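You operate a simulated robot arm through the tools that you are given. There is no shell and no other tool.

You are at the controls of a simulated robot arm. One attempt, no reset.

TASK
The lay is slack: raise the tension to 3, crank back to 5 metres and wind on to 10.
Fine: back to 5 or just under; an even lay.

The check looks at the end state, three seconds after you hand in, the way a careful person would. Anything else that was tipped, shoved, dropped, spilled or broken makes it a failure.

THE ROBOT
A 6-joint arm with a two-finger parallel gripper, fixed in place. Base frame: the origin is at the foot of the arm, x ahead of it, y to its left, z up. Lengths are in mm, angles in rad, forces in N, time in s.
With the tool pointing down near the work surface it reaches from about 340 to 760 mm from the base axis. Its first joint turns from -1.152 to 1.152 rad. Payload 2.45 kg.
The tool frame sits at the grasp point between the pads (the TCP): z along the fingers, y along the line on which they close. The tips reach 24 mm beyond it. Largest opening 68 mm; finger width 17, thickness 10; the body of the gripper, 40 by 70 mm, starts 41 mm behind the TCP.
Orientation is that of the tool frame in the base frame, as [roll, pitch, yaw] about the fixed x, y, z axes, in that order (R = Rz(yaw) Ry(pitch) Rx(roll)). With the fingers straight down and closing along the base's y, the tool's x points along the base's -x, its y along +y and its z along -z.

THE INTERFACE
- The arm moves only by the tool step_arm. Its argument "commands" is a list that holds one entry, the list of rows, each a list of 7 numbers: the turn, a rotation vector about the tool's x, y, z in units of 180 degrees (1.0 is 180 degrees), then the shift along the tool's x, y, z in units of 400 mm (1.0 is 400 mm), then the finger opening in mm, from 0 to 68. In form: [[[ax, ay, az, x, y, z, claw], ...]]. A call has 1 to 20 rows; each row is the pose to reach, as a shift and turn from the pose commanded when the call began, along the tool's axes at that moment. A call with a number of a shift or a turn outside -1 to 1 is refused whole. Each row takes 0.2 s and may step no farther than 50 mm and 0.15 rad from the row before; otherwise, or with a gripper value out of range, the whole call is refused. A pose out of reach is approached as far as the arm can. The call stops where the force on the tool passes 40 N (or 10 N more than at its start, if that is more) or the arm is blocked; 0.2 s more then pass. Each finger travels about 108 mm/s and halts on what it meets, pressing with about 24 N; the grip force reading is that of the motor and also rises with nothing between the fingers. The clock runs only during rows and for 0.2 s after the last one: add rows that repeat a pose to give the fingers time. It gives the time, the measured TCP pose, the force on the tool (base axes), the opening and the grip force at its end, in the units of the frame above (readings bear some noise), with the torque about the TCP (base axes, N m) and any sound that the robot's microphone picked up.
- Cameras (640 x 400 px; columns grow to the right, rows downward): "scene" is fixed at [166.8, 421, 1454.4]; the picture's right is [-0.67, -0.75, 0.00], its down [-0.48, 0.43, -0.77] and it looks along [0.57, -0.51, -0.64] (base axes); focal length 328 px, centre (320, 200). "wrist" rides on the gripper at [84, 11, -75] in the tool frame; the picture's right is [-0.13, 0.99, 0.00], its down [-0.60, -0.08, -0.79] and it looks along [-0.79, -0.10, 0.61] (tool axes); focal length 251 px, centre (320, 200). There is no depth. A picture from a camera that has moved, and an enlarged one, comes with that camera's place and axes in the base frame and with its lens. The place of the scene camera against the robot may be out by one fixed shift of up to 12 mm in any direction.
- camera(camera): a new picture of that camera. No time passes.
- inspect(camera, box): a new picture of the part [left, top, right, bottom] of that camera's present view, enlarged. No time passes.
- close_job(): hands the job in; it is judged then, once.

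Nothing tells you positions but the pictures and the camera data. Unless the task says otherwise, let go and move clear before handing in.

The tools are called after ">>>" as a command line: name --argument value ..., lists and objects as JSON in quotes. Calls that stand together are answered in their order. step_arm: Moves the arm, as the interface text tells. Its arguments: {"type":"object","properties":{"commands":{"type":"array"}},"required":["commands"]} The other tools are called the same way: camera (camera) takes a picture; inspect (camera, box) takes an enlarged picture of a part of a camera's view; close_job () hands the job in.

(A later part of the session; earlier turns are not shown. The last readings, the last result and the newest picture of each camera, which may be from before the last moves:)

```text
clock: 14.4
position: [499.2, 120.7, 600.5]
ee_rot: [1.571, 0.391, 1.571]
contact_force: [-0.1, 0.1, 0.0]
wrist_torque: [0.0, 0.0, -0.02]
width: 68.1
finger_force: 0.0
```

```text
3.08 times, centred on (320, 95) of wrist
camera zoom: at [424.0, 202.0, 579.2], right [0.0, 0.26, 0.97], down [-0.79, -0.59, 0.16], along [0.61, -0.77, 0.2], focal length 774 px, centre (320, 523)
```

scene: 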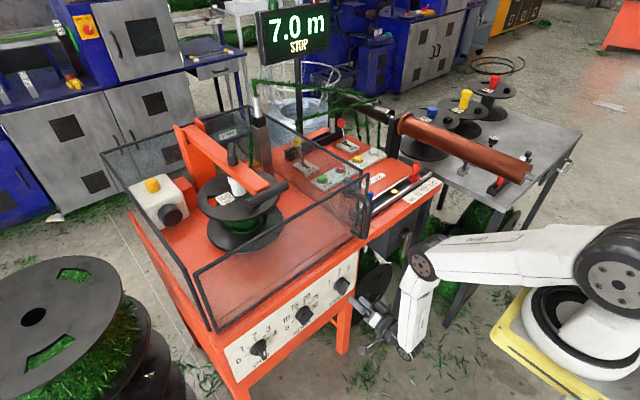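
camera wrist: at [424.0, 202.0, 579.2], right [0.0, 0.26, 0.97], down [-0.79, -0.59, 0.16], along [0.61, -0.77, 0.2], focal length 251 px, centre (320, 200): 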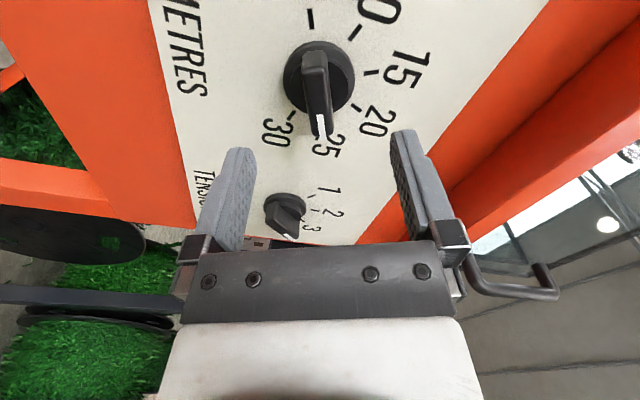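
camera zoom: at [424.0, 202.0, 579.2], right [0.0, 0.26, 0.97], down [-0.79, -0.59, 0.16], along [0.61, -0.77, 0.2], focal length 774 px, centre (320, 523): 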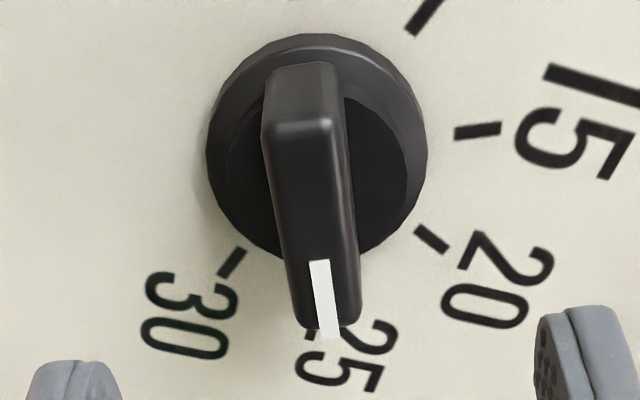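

METRES is confirmed at 25 and the bar is aligned. I'm moving in and gripping.

>>> step_arm --commands '[[[0, 0, 0, 0, -0.001, 0.04, 68], [0, 0, 0, 0, -0.001, 0.08, 68], [0, 0, 0, 0, -0.001, 0.12, 68], [0, 0, 0, 0, -0.001, 0.12, 40], [0, 0, 0, 0, -0.001, 0.12, 8], [0, 0, 0, 0, -0.001, 0.12, 8], [0, 0, 0, 0, -0.001, 0.12, 8]]]'

```text
clock: 16.0
position: [547.0, 120.5, 601.2]
ee_rot: [1.571, 0.393, 1.572]
contact_force: [2.3, -1.2, 0.5]
wrist_torque: [-0.02, 0.21, 0.55]
width: 15.0
finger_force: 34.4
```

The grip is clean with hardly any side load. Next I turn METRES counter-clockwise by 135°, to 10.

>>> step_arm --commands '[[[0, 0, -0.0441, 0, 0, 0, 8], [0, 0, -0.0882, 0, 0, 0, 8], [0, 0, -0.1324, 0, 0, 0, 8], [0, 0, -0.1765, 0, 0, 0, 8], [0, 0, -0.2206, 0, 0, 0, 8], [0, 0, -0.2647, 0, 0, 0, 8], [0, 0, -0.3088, 0, 0, 0, 8], [0, 0, -0.3529, 0, 0, 0, 8], [0, 0, -0.3971, 0, 0, 0, 8], [0, 0, -0.4412, 0, 0, 0, 8], [0, 0, -0.4853, 0, 0, 0, 8], [0, 0, -0.5294, 0, 0, 0, 8], [0, 0, -0.5735, 0, 0, 0, 8], [0, 0, -0.6176, 0, 0, 0, 8], [0, 0, -0.6618, 0, 0, 0, 8], [0, 0, -0.7059, 0, 0, 0, 8], [0, 0, -0.75, 0, 0, 0, 8], [0, 0, -0.75, 0, 0, 0, 8]]]'

>>> camera --camera "wrist"

```text
clock: 19.8
position: [547.9, 120.1, 602.0]
ee_rot: [-1.571, 0.39, -1.568]
contact_force: [5.2, 11.6, -2.8]
wrist_torque: [0.0, 0.29, -0.38]
width: 15.4
finger_force: 34.3
```

```text
taken
camera wrist: at [472.2, 45.6, 558.5], right [0.0, 0.5, -0.87], down [-0.79, 0.53, 0.3], along [0.61, 0.69, 0.39], focal length 251 px, centre (320, 200)
```

wrist: 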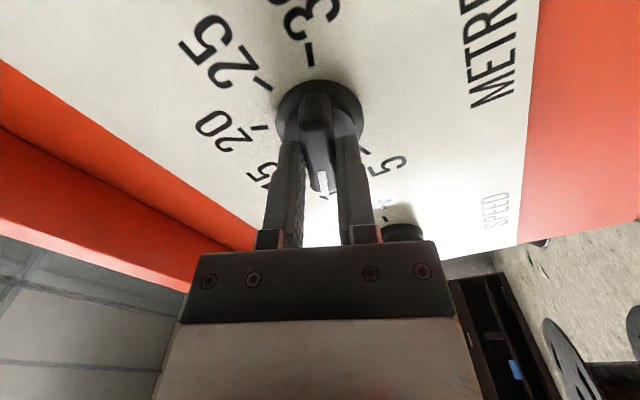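

>>> step_arm --commands '[[[0, 0, 0, 0, 0, 0, 40], [0, 0, 0, 0, 0, 0, 60], [0, 0, 0, 0, 0, -0.05, 60], [0, 0, 0, 0, 0, -0.12, 60], [0, 0, 0, 0, 0, -0.2, 60], [0, 0, 0, 0, 0, -0.2, 60]]]'

>>> inspect --camera "wrist" --box '[220, 20, 440, 160]'

>>> inspect --camera "scene" --box '[230, 240, 380, 370]'

>>> inspect --camera "scene" --box '[230, 0, 350, 100]'

```text
clock: 21.2
position: [468.1, 119.1, 601.5]
ee_rot: [-1.57, 0.393, -1.571]
contact_force: [0.4, -0.5, 0.2]
wrist_torque: [0.02, 0.04, -0.01]
width: 60.3
finger_force: 0.0
```

```text
2.86 times, centred on (330, 90) of wrist
camera zoom: at [392.2, 44.7, 559.2], right [0.0, 0.5, -0.87], down [-0.79, 0.53, 0.3], along [0.61, 0.69, 0.4], focal length 718 px, centre (291, 514)
```

zoom: 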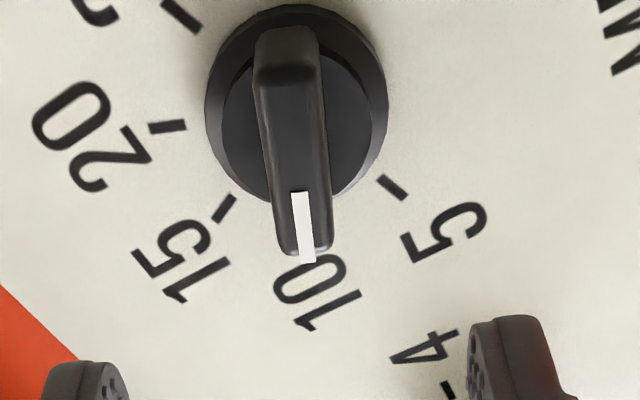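

```text
3.08 times, centred on (305, 305) of scene
camera zoom: at [166.8, 421.0, 1454.4], right [-0.67, -0.75, 0.0], down [-0.48, 0.43, -0.77], along [0.57, -0.51, -0.64], focal length 1008 px, centre (366, -123)
```

zoom: 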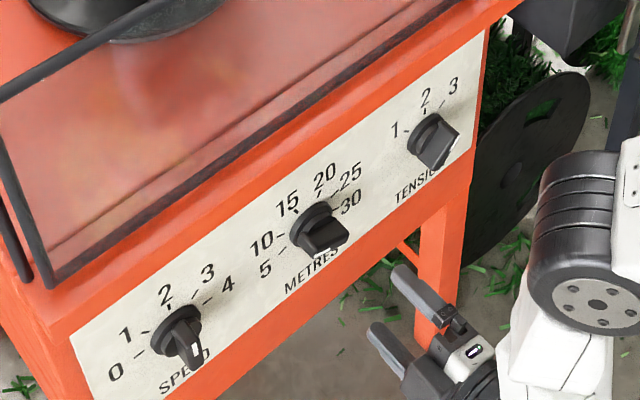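

```text
4.00 times, centred on (290, 50) of scene
camera zoom: at [166.8, 421.0, 1454.4], right [-0.67, -0.75, 0.0], down [-0.48, 0.43, -0.77], along [0.57, -0.51, -0.64], focal length 1310 px, centre (440, 800)
```

zoom: 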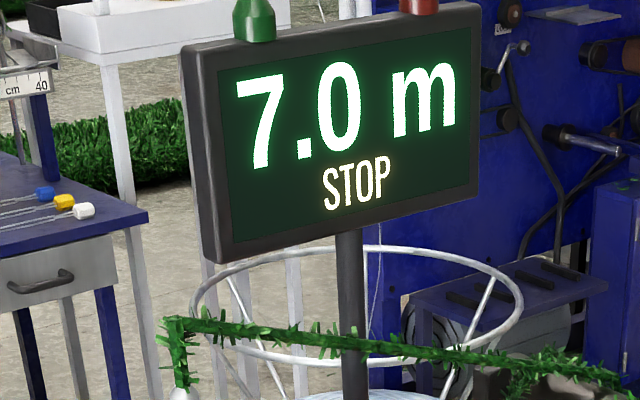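

METRES now sits on 10, TENSION on 3, and SPEED on 2. I'm bringing the tool back to pointing down and raising it, to inspect the rail, levers and guard from above.

>>> step_arm --commands '[[[0, 0, 0.047, 0, 0, -0.01, 60], [0, 0, 0.094, 0, 0, -0.02, 60], [0, 0, 0.141, 0, 0, -0.03, 60], [0, 0, 0.188, 0, 0, -0.04, 60], [0, 0, 0.235, 0, 0, -0.05, 60], [0, 0, 0.282, 0, 0, -0.06, 60], [0, 0, 0.329, 0, 0, -0.07, 60], [0, 0, 0.375, 0, 0, -0.08, 60], [0, 0, 0.375, 0, 0, -0.08, 60]]]'

>>> step_arm --commands '[[[0, 0.0455, 0, -0.07, -0.03, 0, 60], [0, 0.091, 0, -0.14, -0.08, 0, 60], [0, 0.1365, 0, -0.22, -0.13, 0, 60], [0, 0.182, 0, -0.3, -0.18, 0, 60], [0, 0.2275, 0, -0.38, -0.23, 0, 60], [0, 0.273, 0, -0.46, -0.28, 0, 60], [0, 0.3185, 0, -0.54, -0.33, 0, 60], [0, 0.364, 0, -0.63, -0.38, 0, 60], [0, 0.4095, 0, -0.72, -0.43, 0, 60], [0, 0.455, 0, -0.81, -0.48, 0, 60], [0, 0.5, 0, -0.9, -0.53, 0, 60], [0, 0.5, 0, -0.98, -0.58, 0, 60], [0, 0.5, 0, -1.0, -0.68, 0, 60], [0, 0.5, 0, -1.0, -0.68, 0, 60]]]'

>>> camera --camera "wrist"

>>> camera --camera "scene"

```text
clock: 23.2
position: [435.3, 119.9, 601.2]
ee_rot: [1.588, 1.569, 1.587]
contact_force: [-0.2, -0.3, -0.2]
wrist_torque: [0.0, -0.04, -0.01]
width: 60.2
finger_force: 0.0
```

```text
clock: 26.2
position: [434.9, -151.9, 1001.1]
ee_rot: [3.141, 0.0, 3.141]
contact_force: [-0.5, 0.9, 0.2]
wrist_torque: [0.02, 0.0, 0.02]
width: 60.1
finger_force: 0.0
out of reach, approached as far as the arm can: row 10
```

```text
taken
camera wrist: at [351.0, -142.8, 1076.2], right [0.13, 0.99, 0.0], down [0.6, -0.08, 0.79], along [0.79, -0.1, -0.61], focal length 251 px, centre (320, 200)
```

wrist: 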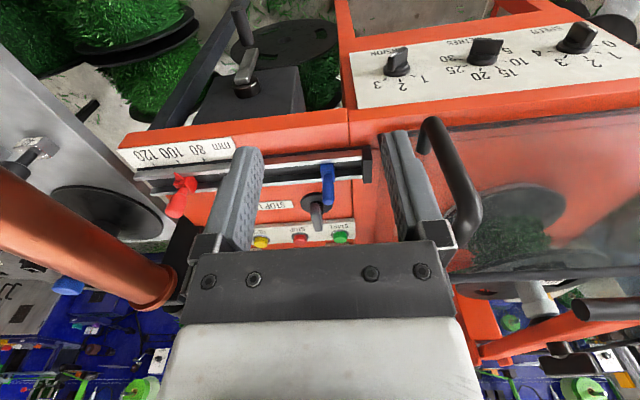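

```text
taken
```

scene: 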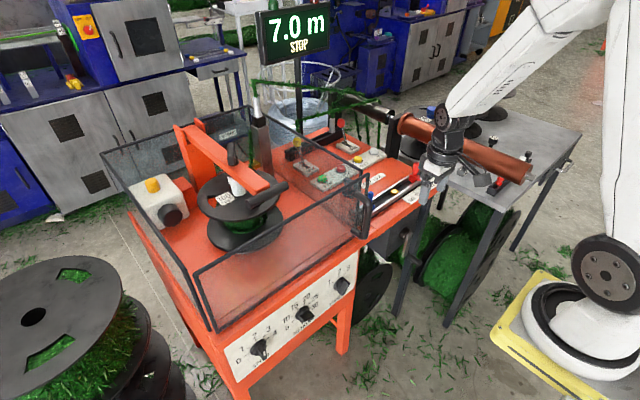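

Now I have a good view of the rail, knobs and guard handle. Zooming in on each.

>>> inspect --camera "wrist" --box '[110, 120, 250, 220]'

>>> inspect --camera "wrist" --box '[240, 130, 400, 250]'

>>> inspect --camera "wrist" --box '[340, 100, 560, 300]'

>>> inspect --camera "wrist" --box '[180, 0, 350, 130]'

>>> inspect --camera "scene" --box '[270, 110, 400, 220]'

```text
4.00 times, centred on (180, 170) of wrist
camera zoom: at [351.0, -142.8, 1076.2], right [0.13, 0.99, 0.0], down [0.6, -0.08, 0.79], along [0.79, -0.1, -0.61], focal length 1006 px, centre (880, 320)
```

zoom: 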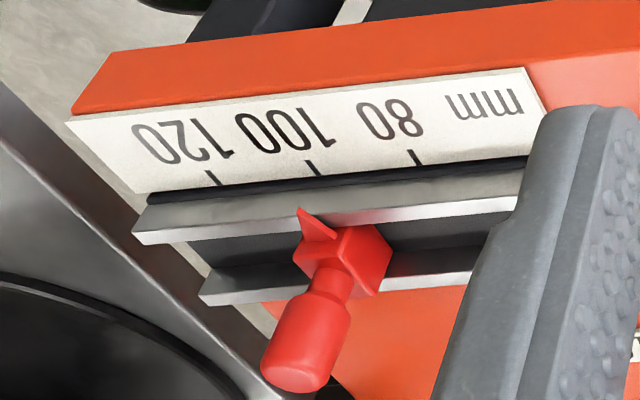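

```text
3.33 times, centred on (320, 190) of wrist
camera zoom: at [351.0, -142.8, 1076.2], right [0.13, 0.99, 0.0], down [0.6, -0.08, 0.79], along [0.79, -0.1, -0.61], focal length 838 px, centre (320, 233)
```

zoom: 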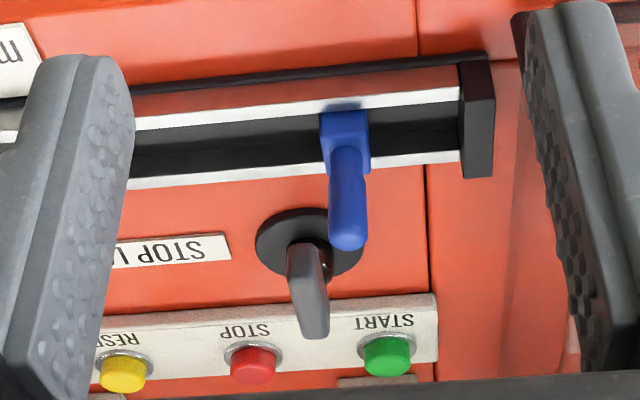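

```text
2.00 times, centred on (450, 200) of wrist
camera zoom: at [351.0, -142.8, 1076.2], right [0.13, 0.99, 0.0], down [0.6, -0.08, 0.79], along [0.79, -0.1, -0.61], focal length 503 px, centre (60, 200)
```

zoom: 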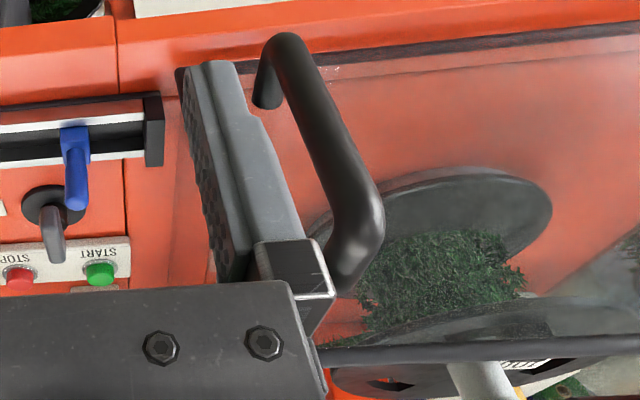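

```text
3.08 times, centred on (265, 65) of wrist
camera zoom: at [351.0, -142.8, 1076.2], right [0.13, 0.99, 0.0], down [0.6, -0.08, 0.79], along [0.79, -0.1, -0.61], focal length 774 px, centre (489, 615)
```

zoom: 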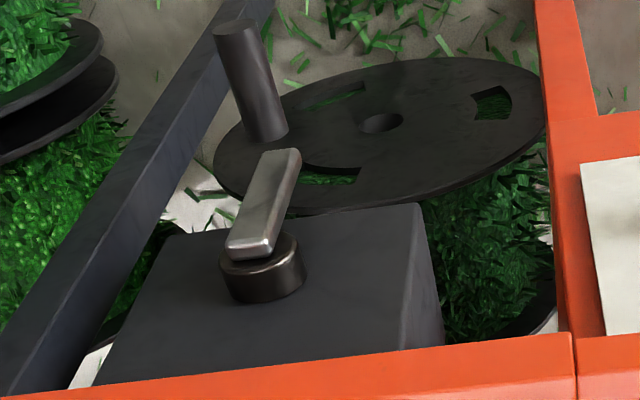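

```text
3.64 times, centred on (335, 165) of scene
camera zoom: at [166.8, 421.0, 1454.4], right [-0.67, -0.75, 0.0], down [-0.48, 0.43, -0.77], along [0.57, -0.51, -0.64], focal length 1191 px, centre (266, 327)
```

zoom: 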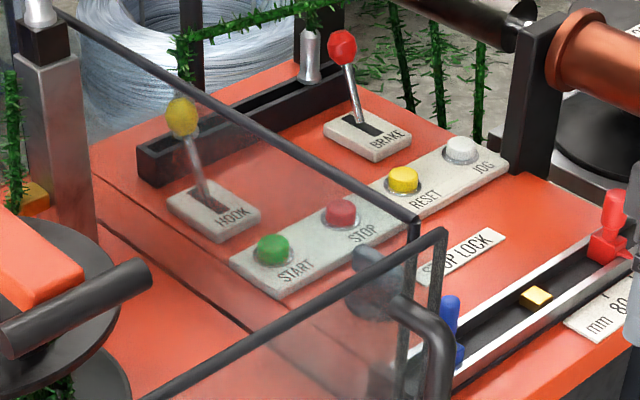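

The red stop reads 100, matching the 100 mm spool. Next I check whether the guard door is fully shut by comparing both of its ends.

>>> inspect --camera "scene" --box '[170, 230, 260, 340]'

>>> inspect --camera "scene" --box '[330, 150, 390, 250]'

>>> inspect --camera "scene" --box '[90, 90, 380, 340]'

>>> inspect --camera "scene" --box '[275, 110, 325, 180]'

>>> inspect --camera "scene" --box '[320, 100, 400, 190]'

```text
3.64 times, centred on (215, 285) of scene
camera zoom: at [166.8, 421.0, 1454.4], right [-0.67, -0.75, 0.0], down [-0.48, 0.43, -0.77], along [0.57, -0.51, -0.64], focal length 1191 px, centre (702, -109)
```

zoom: 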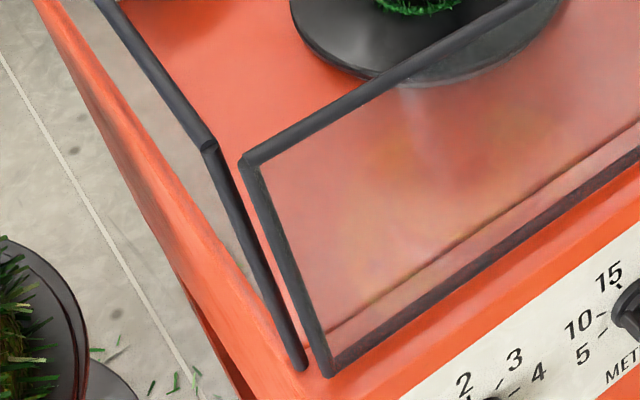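

```text
4.00 times, centred on (360, 200) of scene
camera zoom: at [166.8, 421.0, 1454.4], right [-0.67, -0.75, 0.0], down [-0.48, 0.43, -0.77], along [0.57, -0.51, -0.64], focal length 1310 px, centre (160, 200)
```

zoom: 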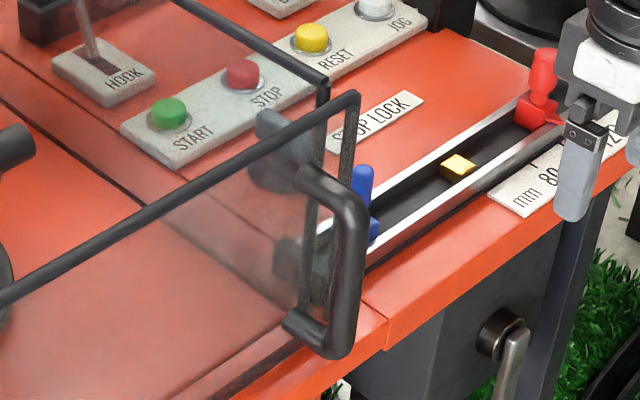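

```text
1.60 times, centred on (235, 215) of scene
camera zoom: at [166.8, 421.0, 1454.4], right [-0.67, -0.75, 0.0], down [-0.48, 0.43, -0.77], along [0.57, -0.51, -0.64], focal length 524 px, centre (456, 176)
```

zoom: 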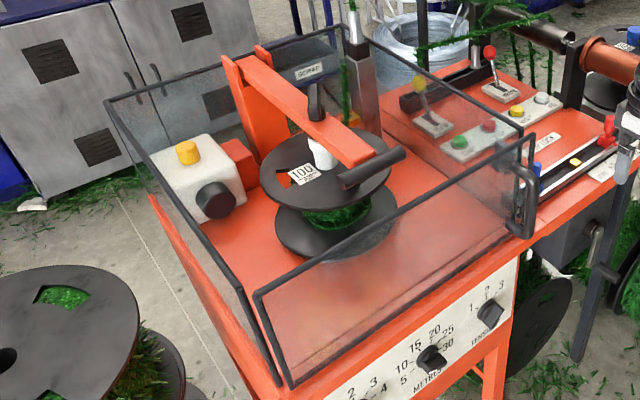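

```text
5.71 times, centred on (300, 145) of scene
camera zoom: at [166.8, 421.0, 1454.4], right [-0.67, -0.75, 0.0], down [-0.48, 0.43, -0.77], along [0.57, -0.51, -0.64], focal length 1872 px, centre (434, 514)
```

zoom: 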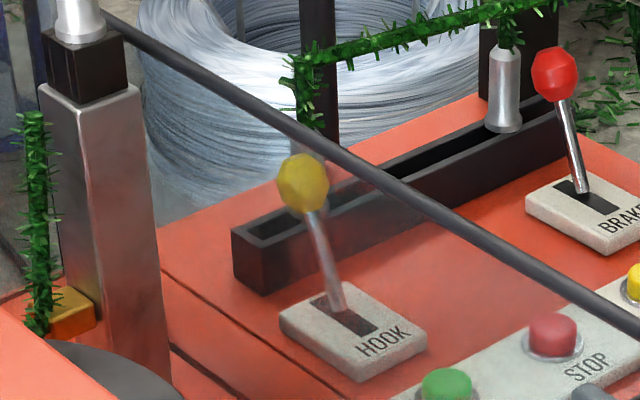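

```text
4.44 times, centred on (360, 145) of scene
camera zoom: at [166.8, 421.0, 1454.4], right [-0.67, -0.75, 0.0], down [-0.48, 0.43, -0.77], along [0.57, -0.51, -0.64], focal length 1456 px, centre (142, 444)
```

zoom: 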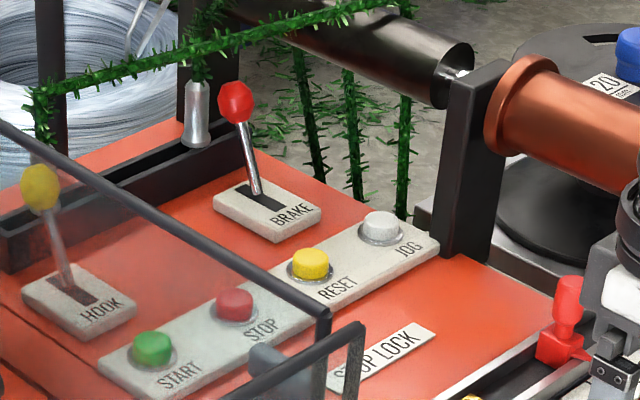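

The guard's front panel sits parallel to the frame at both ends, so it is shut. The crank is next, so I'm moving the wrist camera in front of it, staying clear, to fix its position.

>>> step_arm --commands '[[[0, 0, 0, 0.03, -0.05, 0.09, 60], [0, 0, 0, 0.06, -0.1, 0.18, 60], [0, 0, 0, 0.09, -0.15, 0.27, 60], [0, 0, 0, 0.12, -0.2, 0.365, 60], [0, 0, 0, 0.12, -0.22, 0.365, 60], [0, 0, 0, 0.12, -0.22, 0.365, 60]]]'

>>> camera --camera "wrist"

>>> inspect --camera "wrist" --box '[220, 40, 420, 240]'

```text
clock: 27.6
position: [387.6, -240.7, 855.3]
ee_rot: [-3.141, -0.002, -3.141]
contact_force: [0.8, 0.3, 0.4]
wrist_torque: [0.01, 0.01, -0.03]
width: 60.1
finger_force: 0.1
```

```text
taken
camera wrist: at [303.4, -230.1, 930.3], right [0.13, 0.99, 0.0], down [0.6, -0.08, 0.79], along [0.79, -0.1, -0.61], focal length 251 px, centre (320, 200)
```

wrist: 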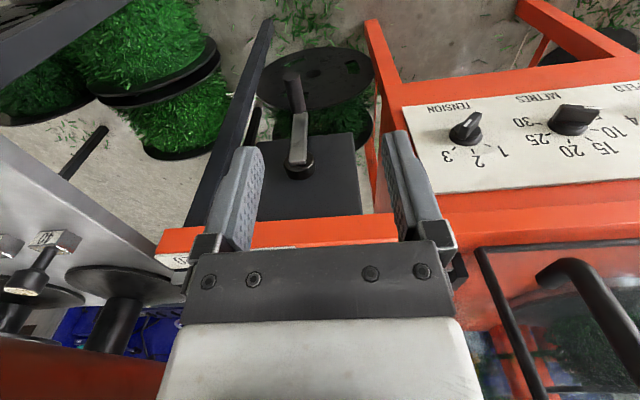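

```text
2.00 times, centred on (320, 140) of wrist
camera zoom: at [303.4, -230.1, 930.3], right [0.13, 0.99, 0.0], down [0.6, -0.08, 0.79], along [0.79, -0.1, -0.61], focal length 503 px, centre (320, 320)
```

zoom: 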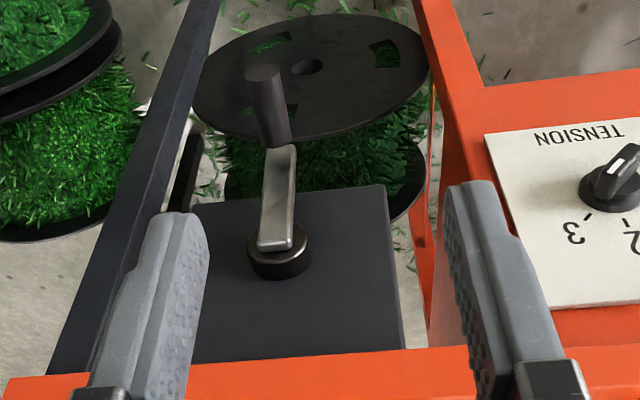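

The crank hub is at about (561, −291, 677), with the handle hanging straight down at z≈587 and reaching from x≈472 to 520. I'm going horizontal in front of it.

>>> step_arm --commands '[[[0, -0.0455, 0, 0, -0.012, 0.06, 60], [0, -0.091, 0, 0, -0.024, 0.12, 60], [0, -0.1365, 0, 0, -0.036, 0.18, 60], [0, -0.182, 0, 0, -0.048, 0.24, 60], [0, -0.2275, 0, 0, -0.06, 0.3, 60], [0, -0.273, 0, 0, -0.072, 0.36, 60], [0, -0.3185, 0, -0.01, -0.084, 0.42, 60], [0, -0.364, 0, -0.01, -0.096, 0.48, 60], [0, -0.4095, 0, -0.02, -0.108, 0.54, 60], [0, -0.455, 0, -0.03, -0.12, 0.6, 60], [0, -0.5, 0, -0.03, -0.1275, 0.66, 60], [0, -0.5, 0, -0.03, -0.1275, 0.66, 60]]]'

>>> camera --camera "wrist"

>>> camera --camera "scene"

```text
clock: 30.4
position: [435.4, -299.5, 608.8]
ee_rot: [-1.056, 1.528, -1.061]
contact_force: [0.1, 0.2, 0.1]
wrist_torque: [0.02, 0.04, -0.01]
width: 59.9
finger_force: 0.1
out of reach, approached as far as the arm can: row 1, 2, 3, 4, 5, 6, 7, 8, 9, 10, 11, 12
stopped in row 12: the arm was blocked; the commanded pose is now the measured one
```

```text
taken
camera wrist: at [361.6, -292.8, 522.1], right [0.0, 1.0, 0.09], down [-0.81, -0.06, 0.59], along [0.59, -0.07, 0.8], focal length 251 px, centre (320, 200)
```

wrist: 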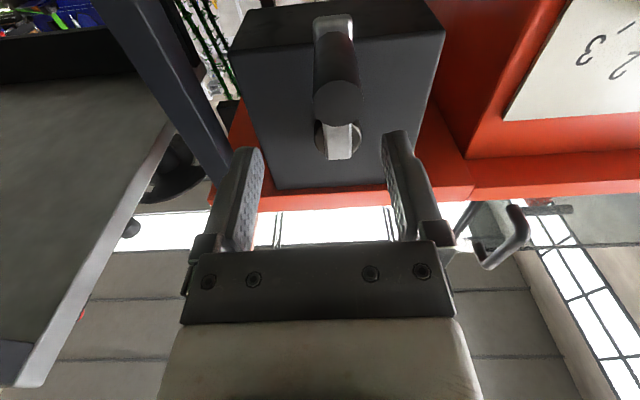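

```text
taken
```

scene: 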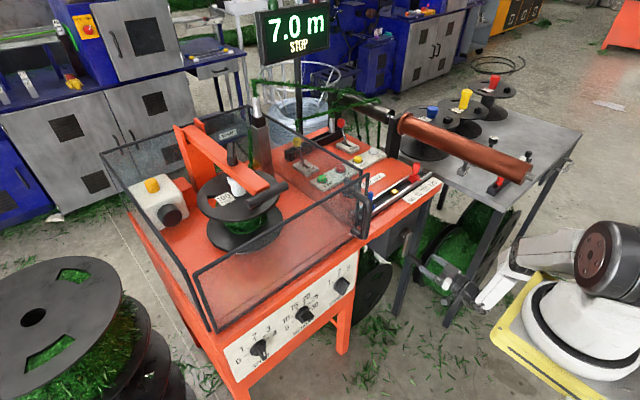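

The arm can't fold closer than about x=435 here, which is fine. The handle tip is at about (468, −291, 590), Ø22 mm. I'll straighten the tool and line up on the handle.

>>> step_arm --commands '[[[0, 0.003, 0.006, 0.02, 0.01, 0.015, 60], [0, 0.0067, 0.0118, 0.047, 0.0232, 0.0355, 60], [0, 0.0067, 0.0118, 0.047, 0.0232, 0.0355, 60]]]'

>>> camera --camera "wrist"

```text
clock: 31.2
position: [483.6, -364.9, 657.0]
ee_rot: [-1.045, 1.428, -1.06]
contact_force: [-0.2, -0.1, -0.3]
wrist_torque: [-0.02, -0.04, 0.01]
width: 60.2
finger_force: 0.0
stopped in row 3: the arm was blocked; the commanded pose is now the measured one
```

```text
taken
camera wrist: at [414.2, -364.6, 566.3], right [0.01, 1.0, 0.0], down [-0.83, 0.01, 0.55], along [0.55, -0.01, 0.83], focal length 251 px, centre (320, 200)
```

wrist: 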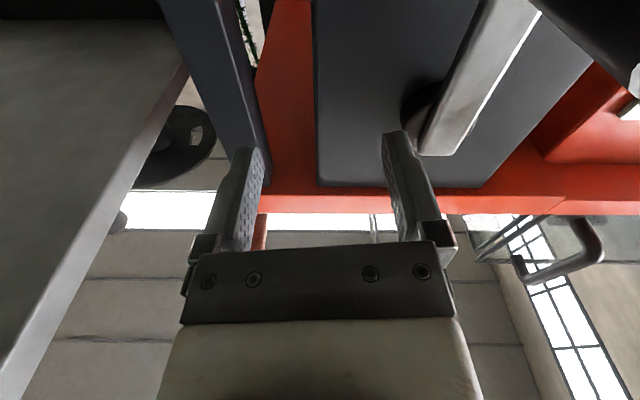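

The arm ended up well off its command, at (484, −365, 657), so a joint limit seems to be in play. I'm checking the scene before doing anything else.

>>> camera --camera "scene"

>>> inspect --camera "scene" --box '[360, 180, 640, 360]'

```text
taken
```

scene: 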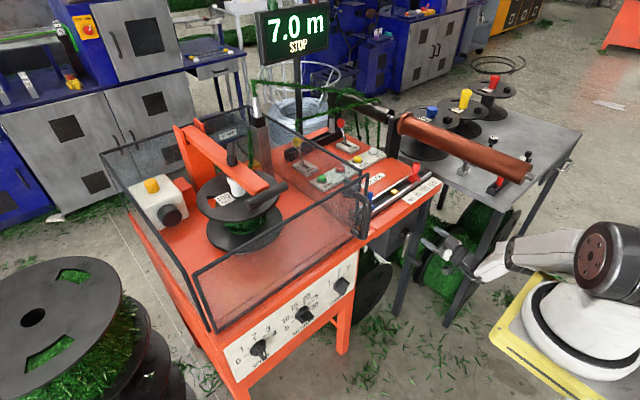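

```text
2.22 times, centred on (500, 270) of scene
camera zoom: at [166.5, 418.2, 1455.3], right [-0.67, -0.75, 0.0], down [-0.48, 0.43, -0.76], along [0.57, -0.51, -0.64], focal length 728 px, centre (-80, 44)
```

zoom: 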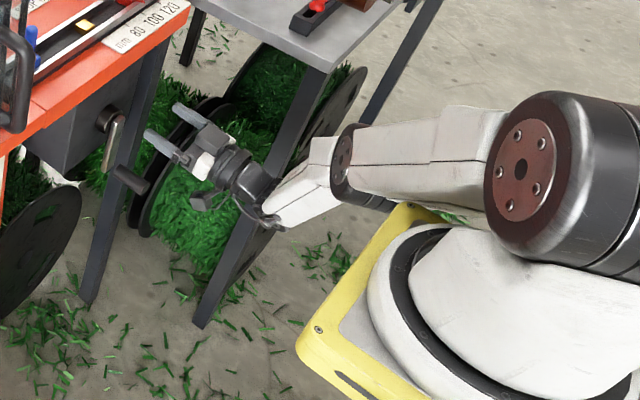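

The scene shows the arm was simply over-stretched: a horizontal tool this low and far right is beyond its reach. The crank looks undisturbed. I'll lift clear and pitch the tool about 45° down instead, which keeps the crank circle within reach.

>>> step_arm --commands '[[[0, 0.02, 0.003, -0.06, 0.0, -0.02, 60], [0, 0.065, 0.009, -0.11, 0.006, -0.03, 60], [0, 0.11, 0.016, -0.16, 0.012, -0.04, 60], [0, 0.155, 0.022, -0.21, 0.018, -0.045, 60], [0, 0.2, 0.029, -0.26, 0.024, -0.05, 60], [0, 0.24, 0.035, -0.3, 0.03, -0.052, 60], [0, 0.273, 0.039, -0.336, 0.033, -0.052, 60], [0, 0.273, 0.039, -0.336, 0.033, -0.052, 60]]]'

>>> camera --camera "wrist"

>>> camera --camera "scene"

```text
clock: 33.0
position: [450.9, -328.4, 782.5]
ee_rot: [-3.134, 0.779, 3.088]
contact_force: [0.6, 0.4, -0.7]
wrist_torque: [0.01, 0.02, 0.03]
width: 59.8
finger_force: 0.0
out of reach, approached as far as the arm can: row 2, 3, 4, 5
```

```text
taken
camera wrist: at [340.1, -311.7, 776.1], right [0.15, 0.98, 0.09], down [-0.13, -0.07, 0.99], along [0.98, -0.16, 0.12], focal length 251 px, centre (320, 200)
```

wrist: 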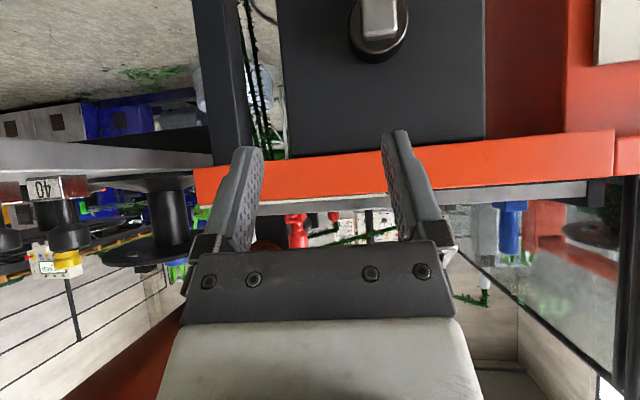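

```text
taken
```

scene: 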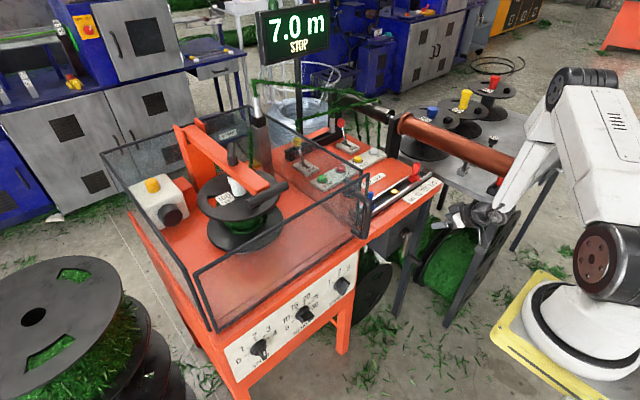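

Now the tool is pitched 45° and the arm is comfortable. I also worked out the copper roller runs at about y≈−480, z≈930. I'll tilt the gripper a further 30° so the forearm stays away from it, and move to a pre-grasp pose above and behind the handle.

>>> step_arm --commands '[[[0.0178, -0.0016, -0.0215, 0.0465, 0.029, 0.0323, 60], [0.0355, -0.0033, -0.043, 0.093, 0.058, 0.0647, 60], [0.0533, -0.005, -0.0645, 0.1395, 0.0868, 0.097, 60], [0.0711, -0.0066, -0.086, 0.186, 0.1157, 0.1293, 60], [0.0888, -0.0083, -0.1074, 0.2325, 0.1446, 0.1617, 60], [0.1066, -0.0099, -0.1289, 0.279, 0.1735, 0.194, 60], [0.1066, -0.0099, -0.1289, 0.279, 0.1735, 0.194, 60]]]'

>>> camera --camera "wrist"

>>> camera --camera "scene"

```text
clock: 34.6
position: [535.9, -424.6, 592.4]
ee_rot: [-2.528, 0.693, -2.72]
contact_force: [0.5, 0.3, -0.4]
wrist_torque: [-0.02, -0.03, 0.02]
width: 60.2
finger_force: 0.0
out of reach, approached as far as the arm can: row 1, 2, 3, 4, 5, 6, 7
```

```text
taken
camera wrist: at [423.8, -418.5, 580.9], right [0.09, 0.93, -0.36], down [-0.14, 0.37, 0.92], along [0.99, -0.03, 0.16], focal length 251 px, centre (320, 200)
```

wrist: 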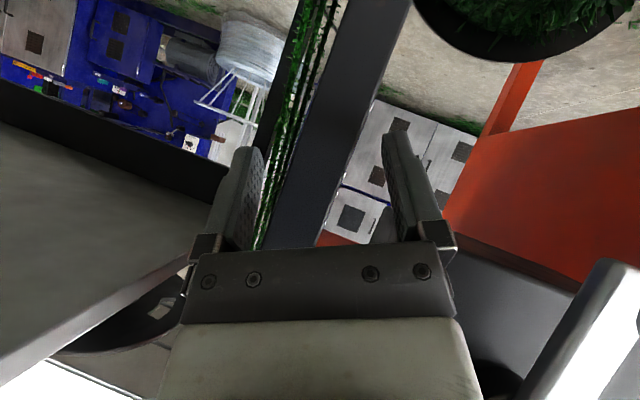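

```text
taken
```

scene: 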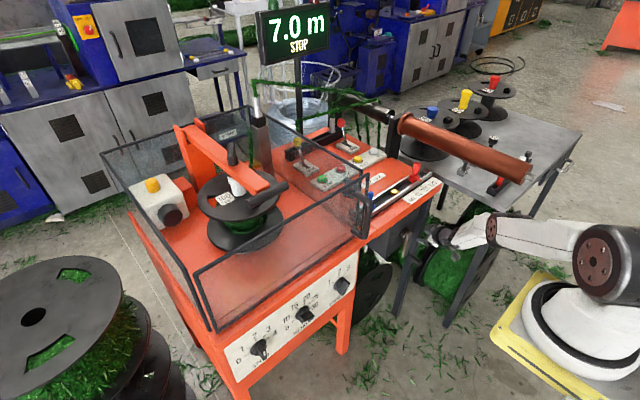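

The wrist had wound through its singularity onto a limit, so the arm straightened out, but it touched nothing. I'll retreat back and up, unwind to tool-down, then redo the tilt near y≈0 where it behaved well.

>>> step_arm --commands '[[[0, 0, 0, 0.0385, 0.0337, -0.1025, 60], [0, 0, 0, 0.002, 0.0117, -0.2088, 60], [0, 0, 0, -0.07, -0.01, -0.2795, 60], [0, 0, 0, -0.142, -0.06, -0.35, 60], [0, 0, 0, -0.142, -0.06, -0.35, 60]]]'

>>> camera --camera "scene"

```text
clock: 35.8
position: [530.2, -483.1, 681.5]
ee_rot: [-2.533, 0.693, -2.722]
contact_force: [0.1, -1.2, 0.3]
wrist_torque: [0.04, -0.01, -0.01]
width: 59.9
finger_force: 0.1
out of reach, approached as far as the arm can: row 1, 2, 3, 4, 5
```

```text
taken
```

scene: 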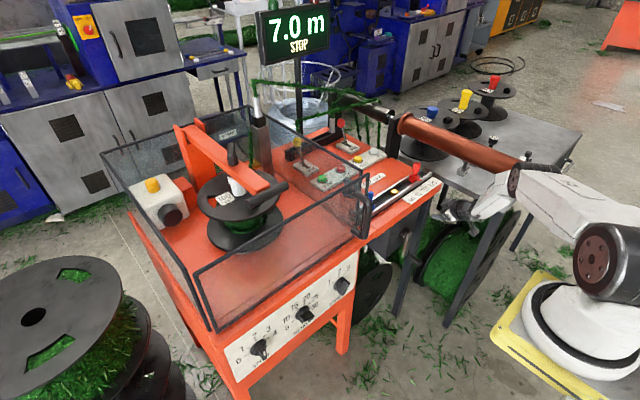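

The solver is still pinned by the wrist limit. I'll rotate gradually back towards tool-down, which unwinds the wrist and draws the arm back to the left, checking halfway.

>>> step_arm --commands '[[[-0.0226, 0.035, 0.0092, -0.032, -0.027, -0.0016, 60], [-0.0451, 0.07, 0.0183, -0.0646, -0.0543, -0.0031, 60], [-0.0677, 0.105, 0.0275, -0.0969, -0.0814, -0.0047, 60], [-0.0677, 0.105, 0.0275, -0.0969, -0.0814, -0.0047, 60]]]'

>>> camera --camera "scene"

```text
clock: 36.5
position: [550.9, -492.4, 702.0]
ee_rot: [-2.759, 0.592, -2.886]
contact_force: [-3.1, -0.3, -1.4]
wrist_torque: [-0.03, -0.1, 0.08]
width: 60.0
finger_force: 0.0
stopped in row 3: the force on the tool passed its limit at 82 N (the readings are from after the stop); the commanded pose is now the measured one
```

```text
taken
```

scene: 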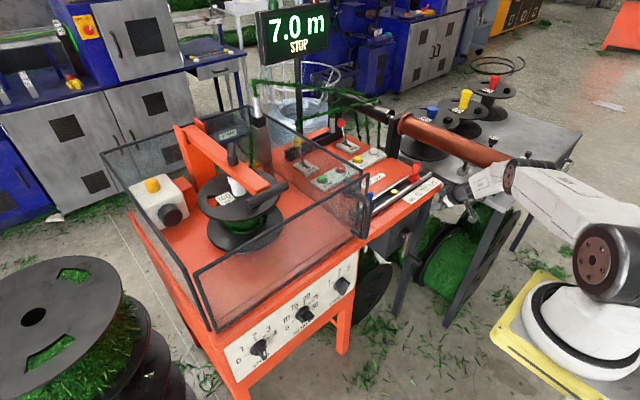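

That bumped something, with the force peaking at 82 N, and it has stopped. Before moving again I need to see exactly what is around the gripper.

>>> camera --camera "wrist"

>>> inspect --camera "scene" --box '[400, 80, 600, 260]'

>>> inspect --camera "scene" --box '[430, 140, 530, 230]'

```text
taken
camera wrist: at [438.1, -484.4, 710.4], right [0.07, 0.97, -0.24], down [0.01, 0.23, 0.97], along [1.0, -0.07, 0.0], focal length 251 px, centre (320, 200)
```

wrist: 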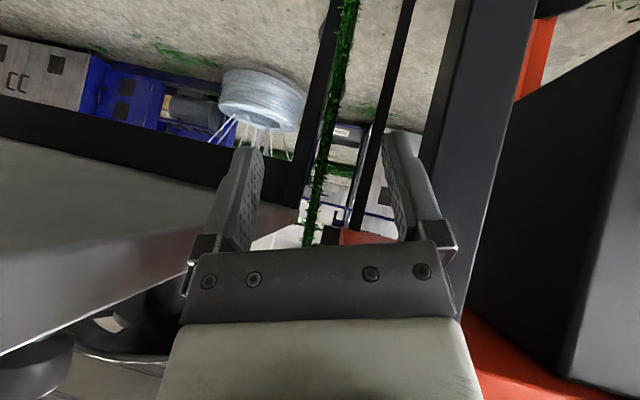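

```text
2.22 times, centred on (500, 170) of scene
camera zoom: at [166.8, 421.0, 1454.4], right [-0.67, -0.75, 0.0], down [-0.48, 0.43, -0.77], along [0.57, -0.51, -0.64], focal length 728 px, centre (-80, 267)
```

zoom: 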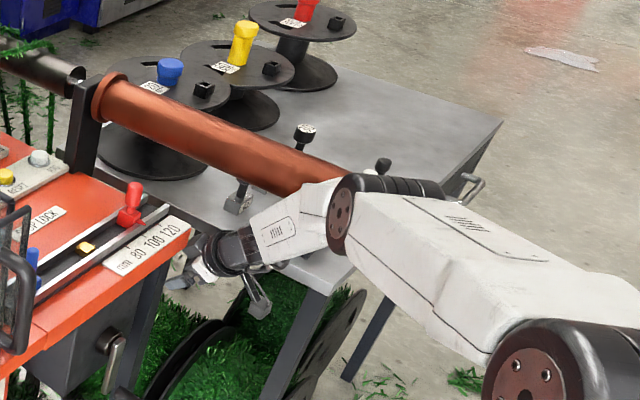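

```text
4.44 times, centred on (480, 185) of scene
camera zoom: at [166.8, 421.0, 1454.4], right [-0.67, -0.75, 0.0], down [-0.48, 0.43, -0.77], along [0.57, -0.51, -0.64], focal length 1456 px, centre (-391, 267)
```

zoom: 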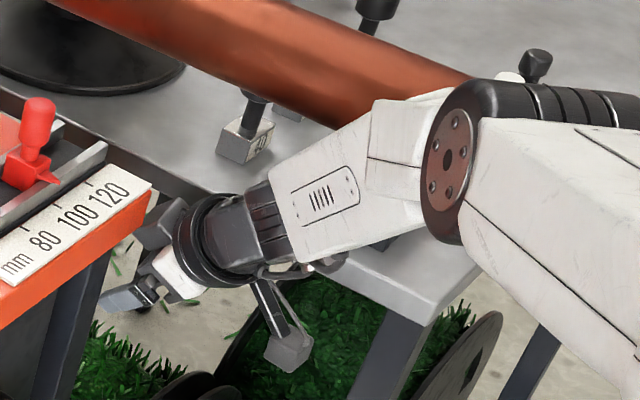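

A finger most likely brushed the machine's right leg; the load is now gone and nothing seems displaced. I'll back out −x first, then up and left, while rotating to tool-down, in short stages.

>>> step_arm --commands '[[[-0.0047, 0.01, 0.0021, 0.0593, -0.0083, -0.0885, 60], [-0.014, 0.03, 0.0063, 0.0995, -0.0008, -0.2018, 60], [-0.0328, 0.0699, 0.0147, 0.0878, 0.0338, -0.3208, 60]]]'

>>> camera --camera "wrist"

>>> camera --camera "scene"

```text
clock: 37.3
position: [441.9, -450.2, 768.7]
ee_rot: [-2.941, 0.389, -3.017]
contact_force: [0.6, -0.4, 0.1]
wrist_torque: [0.02, 0.03, 0.0]
width: 60.0
finger_force: 0.0
```

```text
taken
camera wrist: at [335.5, -437.9, 802.6], right [0.07, 0.99, -0.13], down [0.25, 0.11, 0.96], along [0.97, -0.1, -0.24], focal length 251 px, centre (320, 200)
```

wrist: 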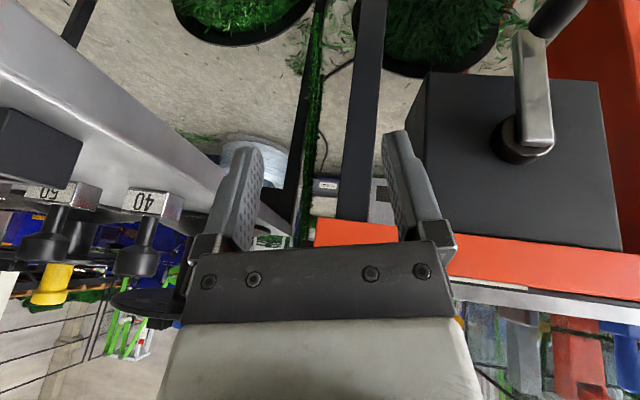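

```text
taken
```

scene: 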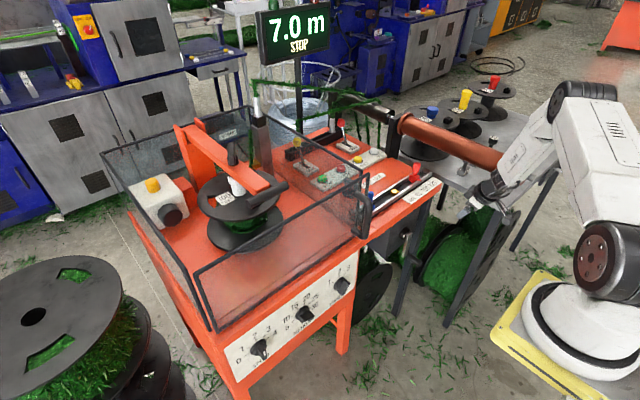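

The arm is tracking perfectly again. I'm finishing the unwind to tool-down.

>>> step_arm --commands '[[[-0.0152, 0.0325, 0.0068, -0.008, 0.066, -0.0824, 60], [-0.0304, 0.065, 0.0137, -0.016, 0.1318, -0.1648, 60], [-0.0456, 0.0974, 0.0205, -0.024, 0.1976, -0.2471, 60], [-0.0608, 0.1299, 0.0273, -0.032, 0.2635, -0.3295, 60], [-0.0608, 0.1299, 0.0273, -0.032, 0.2635, -0.3295, 60]]]'

>>> camera --camera "scene"

>>> camera --camera "wrist"

```text
clock: 38.5
position: [399.5, -332.4, 880.1]
ee_rot: [-3.141, 0.0, 3.14]
contact_force: [0.0, -0.5, 0.9]
wrist_torque: [0.01, 0.02, -0.03]
width: 60.0
finger_force: 0.2
```

```text
taken
```

scene: 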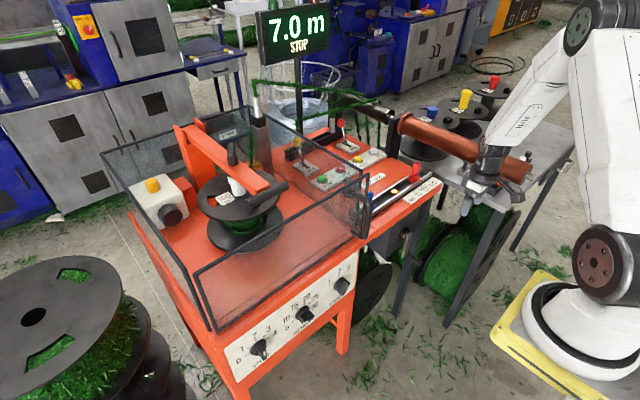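

```text
taken
camera wrist: at [316.0, -322.2, 956.1], right [0.13, 0.99, 0.0], down [0.6, -0.08, 0.79], along [0.79, -0.1, -0.61], focal length 251 px, centre (320, 200)
```

wrist: 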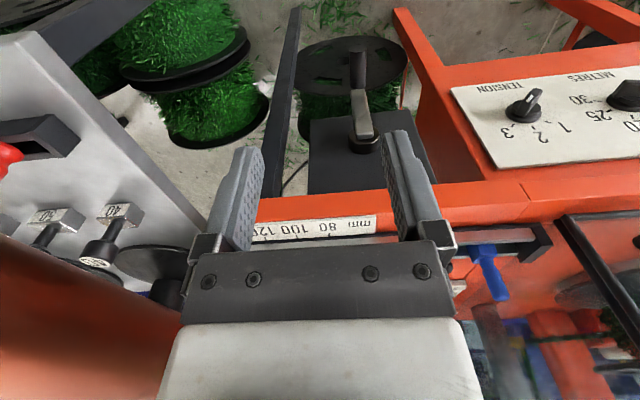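

Recovered cleanly. With the tool pointing straight down the whole crank circle is reachable without wrist trouble, so I'll grip the handle that way, approaching from the robot side along +x.

>>> step_arm --commands '[[[0, 0, 0, -0.01, 0.03, 0.1, 60], [0, 0, 0, -0.02, 0.06, 0.2, 60], [0, 0, 0, -0.03, 0.09, 0.3, 60], [0, 0, 0, -0.04, 0.1, 0.4, 60], [0, 0, 0, -0.05, 0.1025, 0.5, 60], [0, 0, 0, -0.05, 0.1025, 0.6, 60], [0, 0, 0, -0.05, 0.1025, 0.7, 60], [0, 0, 0, -0.05, 0.1025, 0.72, 60], [0, 0, 0, -0.05, 0.1025, 0.72, 60]]]'

>>> camera --camera "wrist"

>>> inspect --camera "scene" --box '[360, 180, 520, 330]'

```text
clock: 40.5
position: [421.1, -290.5, 592.5]
ee_rot: [-3.141, 0.001, -3.141]
contact_force: [0.4, 0.9, -0.7]
wrist_torque: [-0.02, 0.0, 0.01]
width: 60.0
finger_force: 0.2
```

```text
taken
camera wrist: at [335.8, -281.1, 667.6], right [0.13, 0.99, 0.0], down [0.6, -0.08, 0.79], along [0.79, -0.1, -0.61], focal length 251 px, centre (320, 200)
```

wrist: 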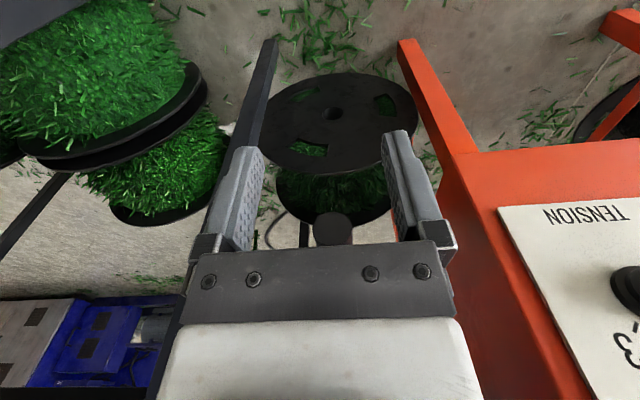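

```text
2.67 times, centred on (440, 255) of scene
camera zoom: at [166.8, 421.0, 1454.4], right [-0.67, -0.75, 0.0], down [-0.48, 0.43, -0.77], along [0.57, -0.51, -0.64], focal length 874 px, centre (0, 53)
```

zoom: 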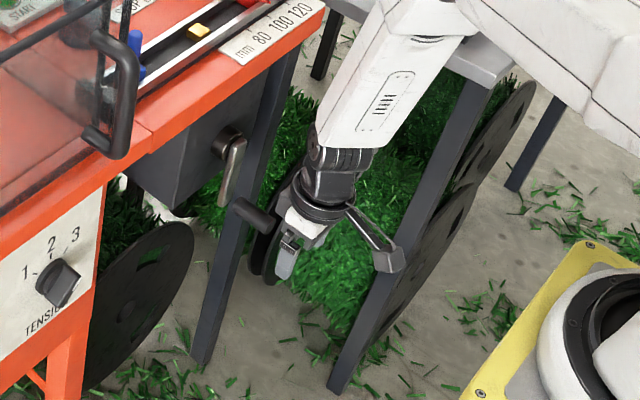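

The handle end is centred between the fingers at z≈588. I'm sliding in along +x and closing on it.

>>> step_arm --commands '[[[0, 0, 0, -0.05, 0, 0.008, 60], [0, 0, 0, -0.1, 0, 0.008, 60], [0, 0, 0, -0.1475, 0, 0.008, 60], [0, 0, 0, -0.1475, 0, 0.008, 40], [0, 0, 0, -0.1475, 0, 0.008, 15], [0, 0, 0, -0.1475, 0, 0.008, 15]]]'

>>> camera --camera "wrist"

>>> inspect --camera "scene" --box '[370, 190, 470, 290]'

```text
clock: 41.9
position: [479.6, -292.0, 588.5]
ee_rot: [3.141, 0.001, -3.14]
contact_force: [2.1, 0.6, -1.4]
wrist_torque: [0.05, 0.66, -0.05]
width: 23.4
finger_force: 39.9
```

```text
taken
camera wrist: at [395.2, -280.5, 664.3], right [0.13, 0.99, 0.0], down [0.6, -0.08, 0.79], along [0.79, -0.1, -0.61], focal length 251 px, centre (320, 200)
```

wrist: 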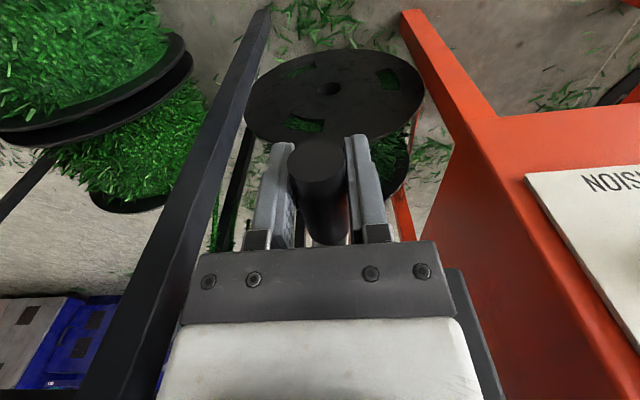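

```text
4.00 times, centred on (420, 240) of scene
camera zoom: at [166.9, 421.0, 1454.4], right [-0.67, -0.75, 0.0], down [-0.48, 0.43, -0.77], along [0.57, -0.51, -0.64], focal length 1310 px, centre (-80, 40)
```

zoom: 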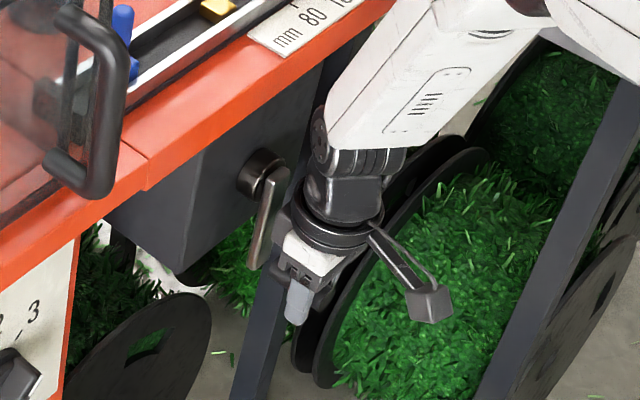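

The handle is gripped at 23.4 mm. I'll try a gentle turn of about 25° first to see whether the crank moves freely or the brake holds it, and which way the count goes.

>>> step_arm --commands '[[[0, 0, 0, 0, 0.02, -0.001, 15], [0, 0, 0, 0, 0.04, -0.0037, 15], [0, 0, 0, 0, 0.06, -0.0085, 15], [0, 0, 0, 0, 0.08, -0.015, 15], [0, 0, 0, 0, 0.093, -0.0206, 15]]]'

>>> inspect --camera "scene" --box '[230, 0, 350, 100]'

>>> camera --camera "wrist"

```text
clock: 43.1
position: [479.1, -253.4, 597.8]
ee_rot: [-3.139, 0.002, -3.14]
contact_force: [2.9, -5.5, -2.5]
wrist_torque: [0.34, 0.05, -0.01]
width: 23.1
finger_force: 40.1
```

```text
4.00 times, centred on (290, 50) of scene
camera zoom: at [166.9, 420.9, 1454.4], right [-0.67, -0.75, 0.0], down [-0.48, 0.43, -0.77], along [0.57, -0.51, -0.64], focal length 1310 px, centre (440, 800)
```

zoom: 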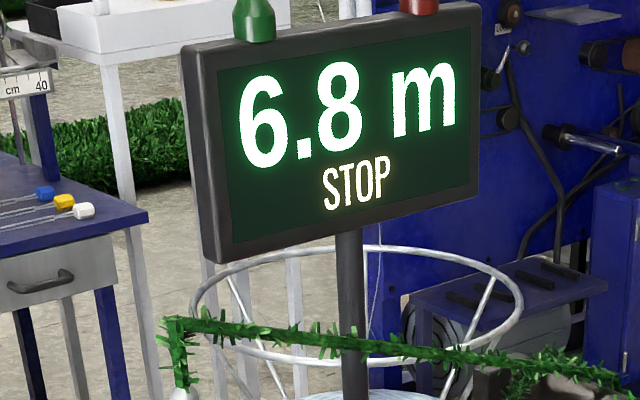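

```text
taken
camera wrist: at [394.9, -243.8, 672.6], right [0.13, 0.99, 0.0], down [0.6, -0.08, 0.79], along [0.79, -0.1, -0.61], focal length 251 px, centre (320, 200)
```

wrist: 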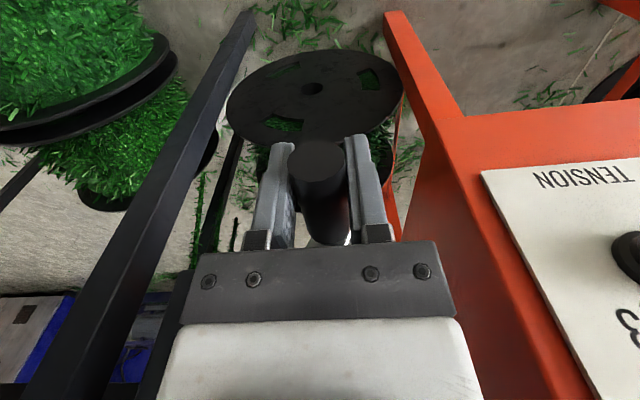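

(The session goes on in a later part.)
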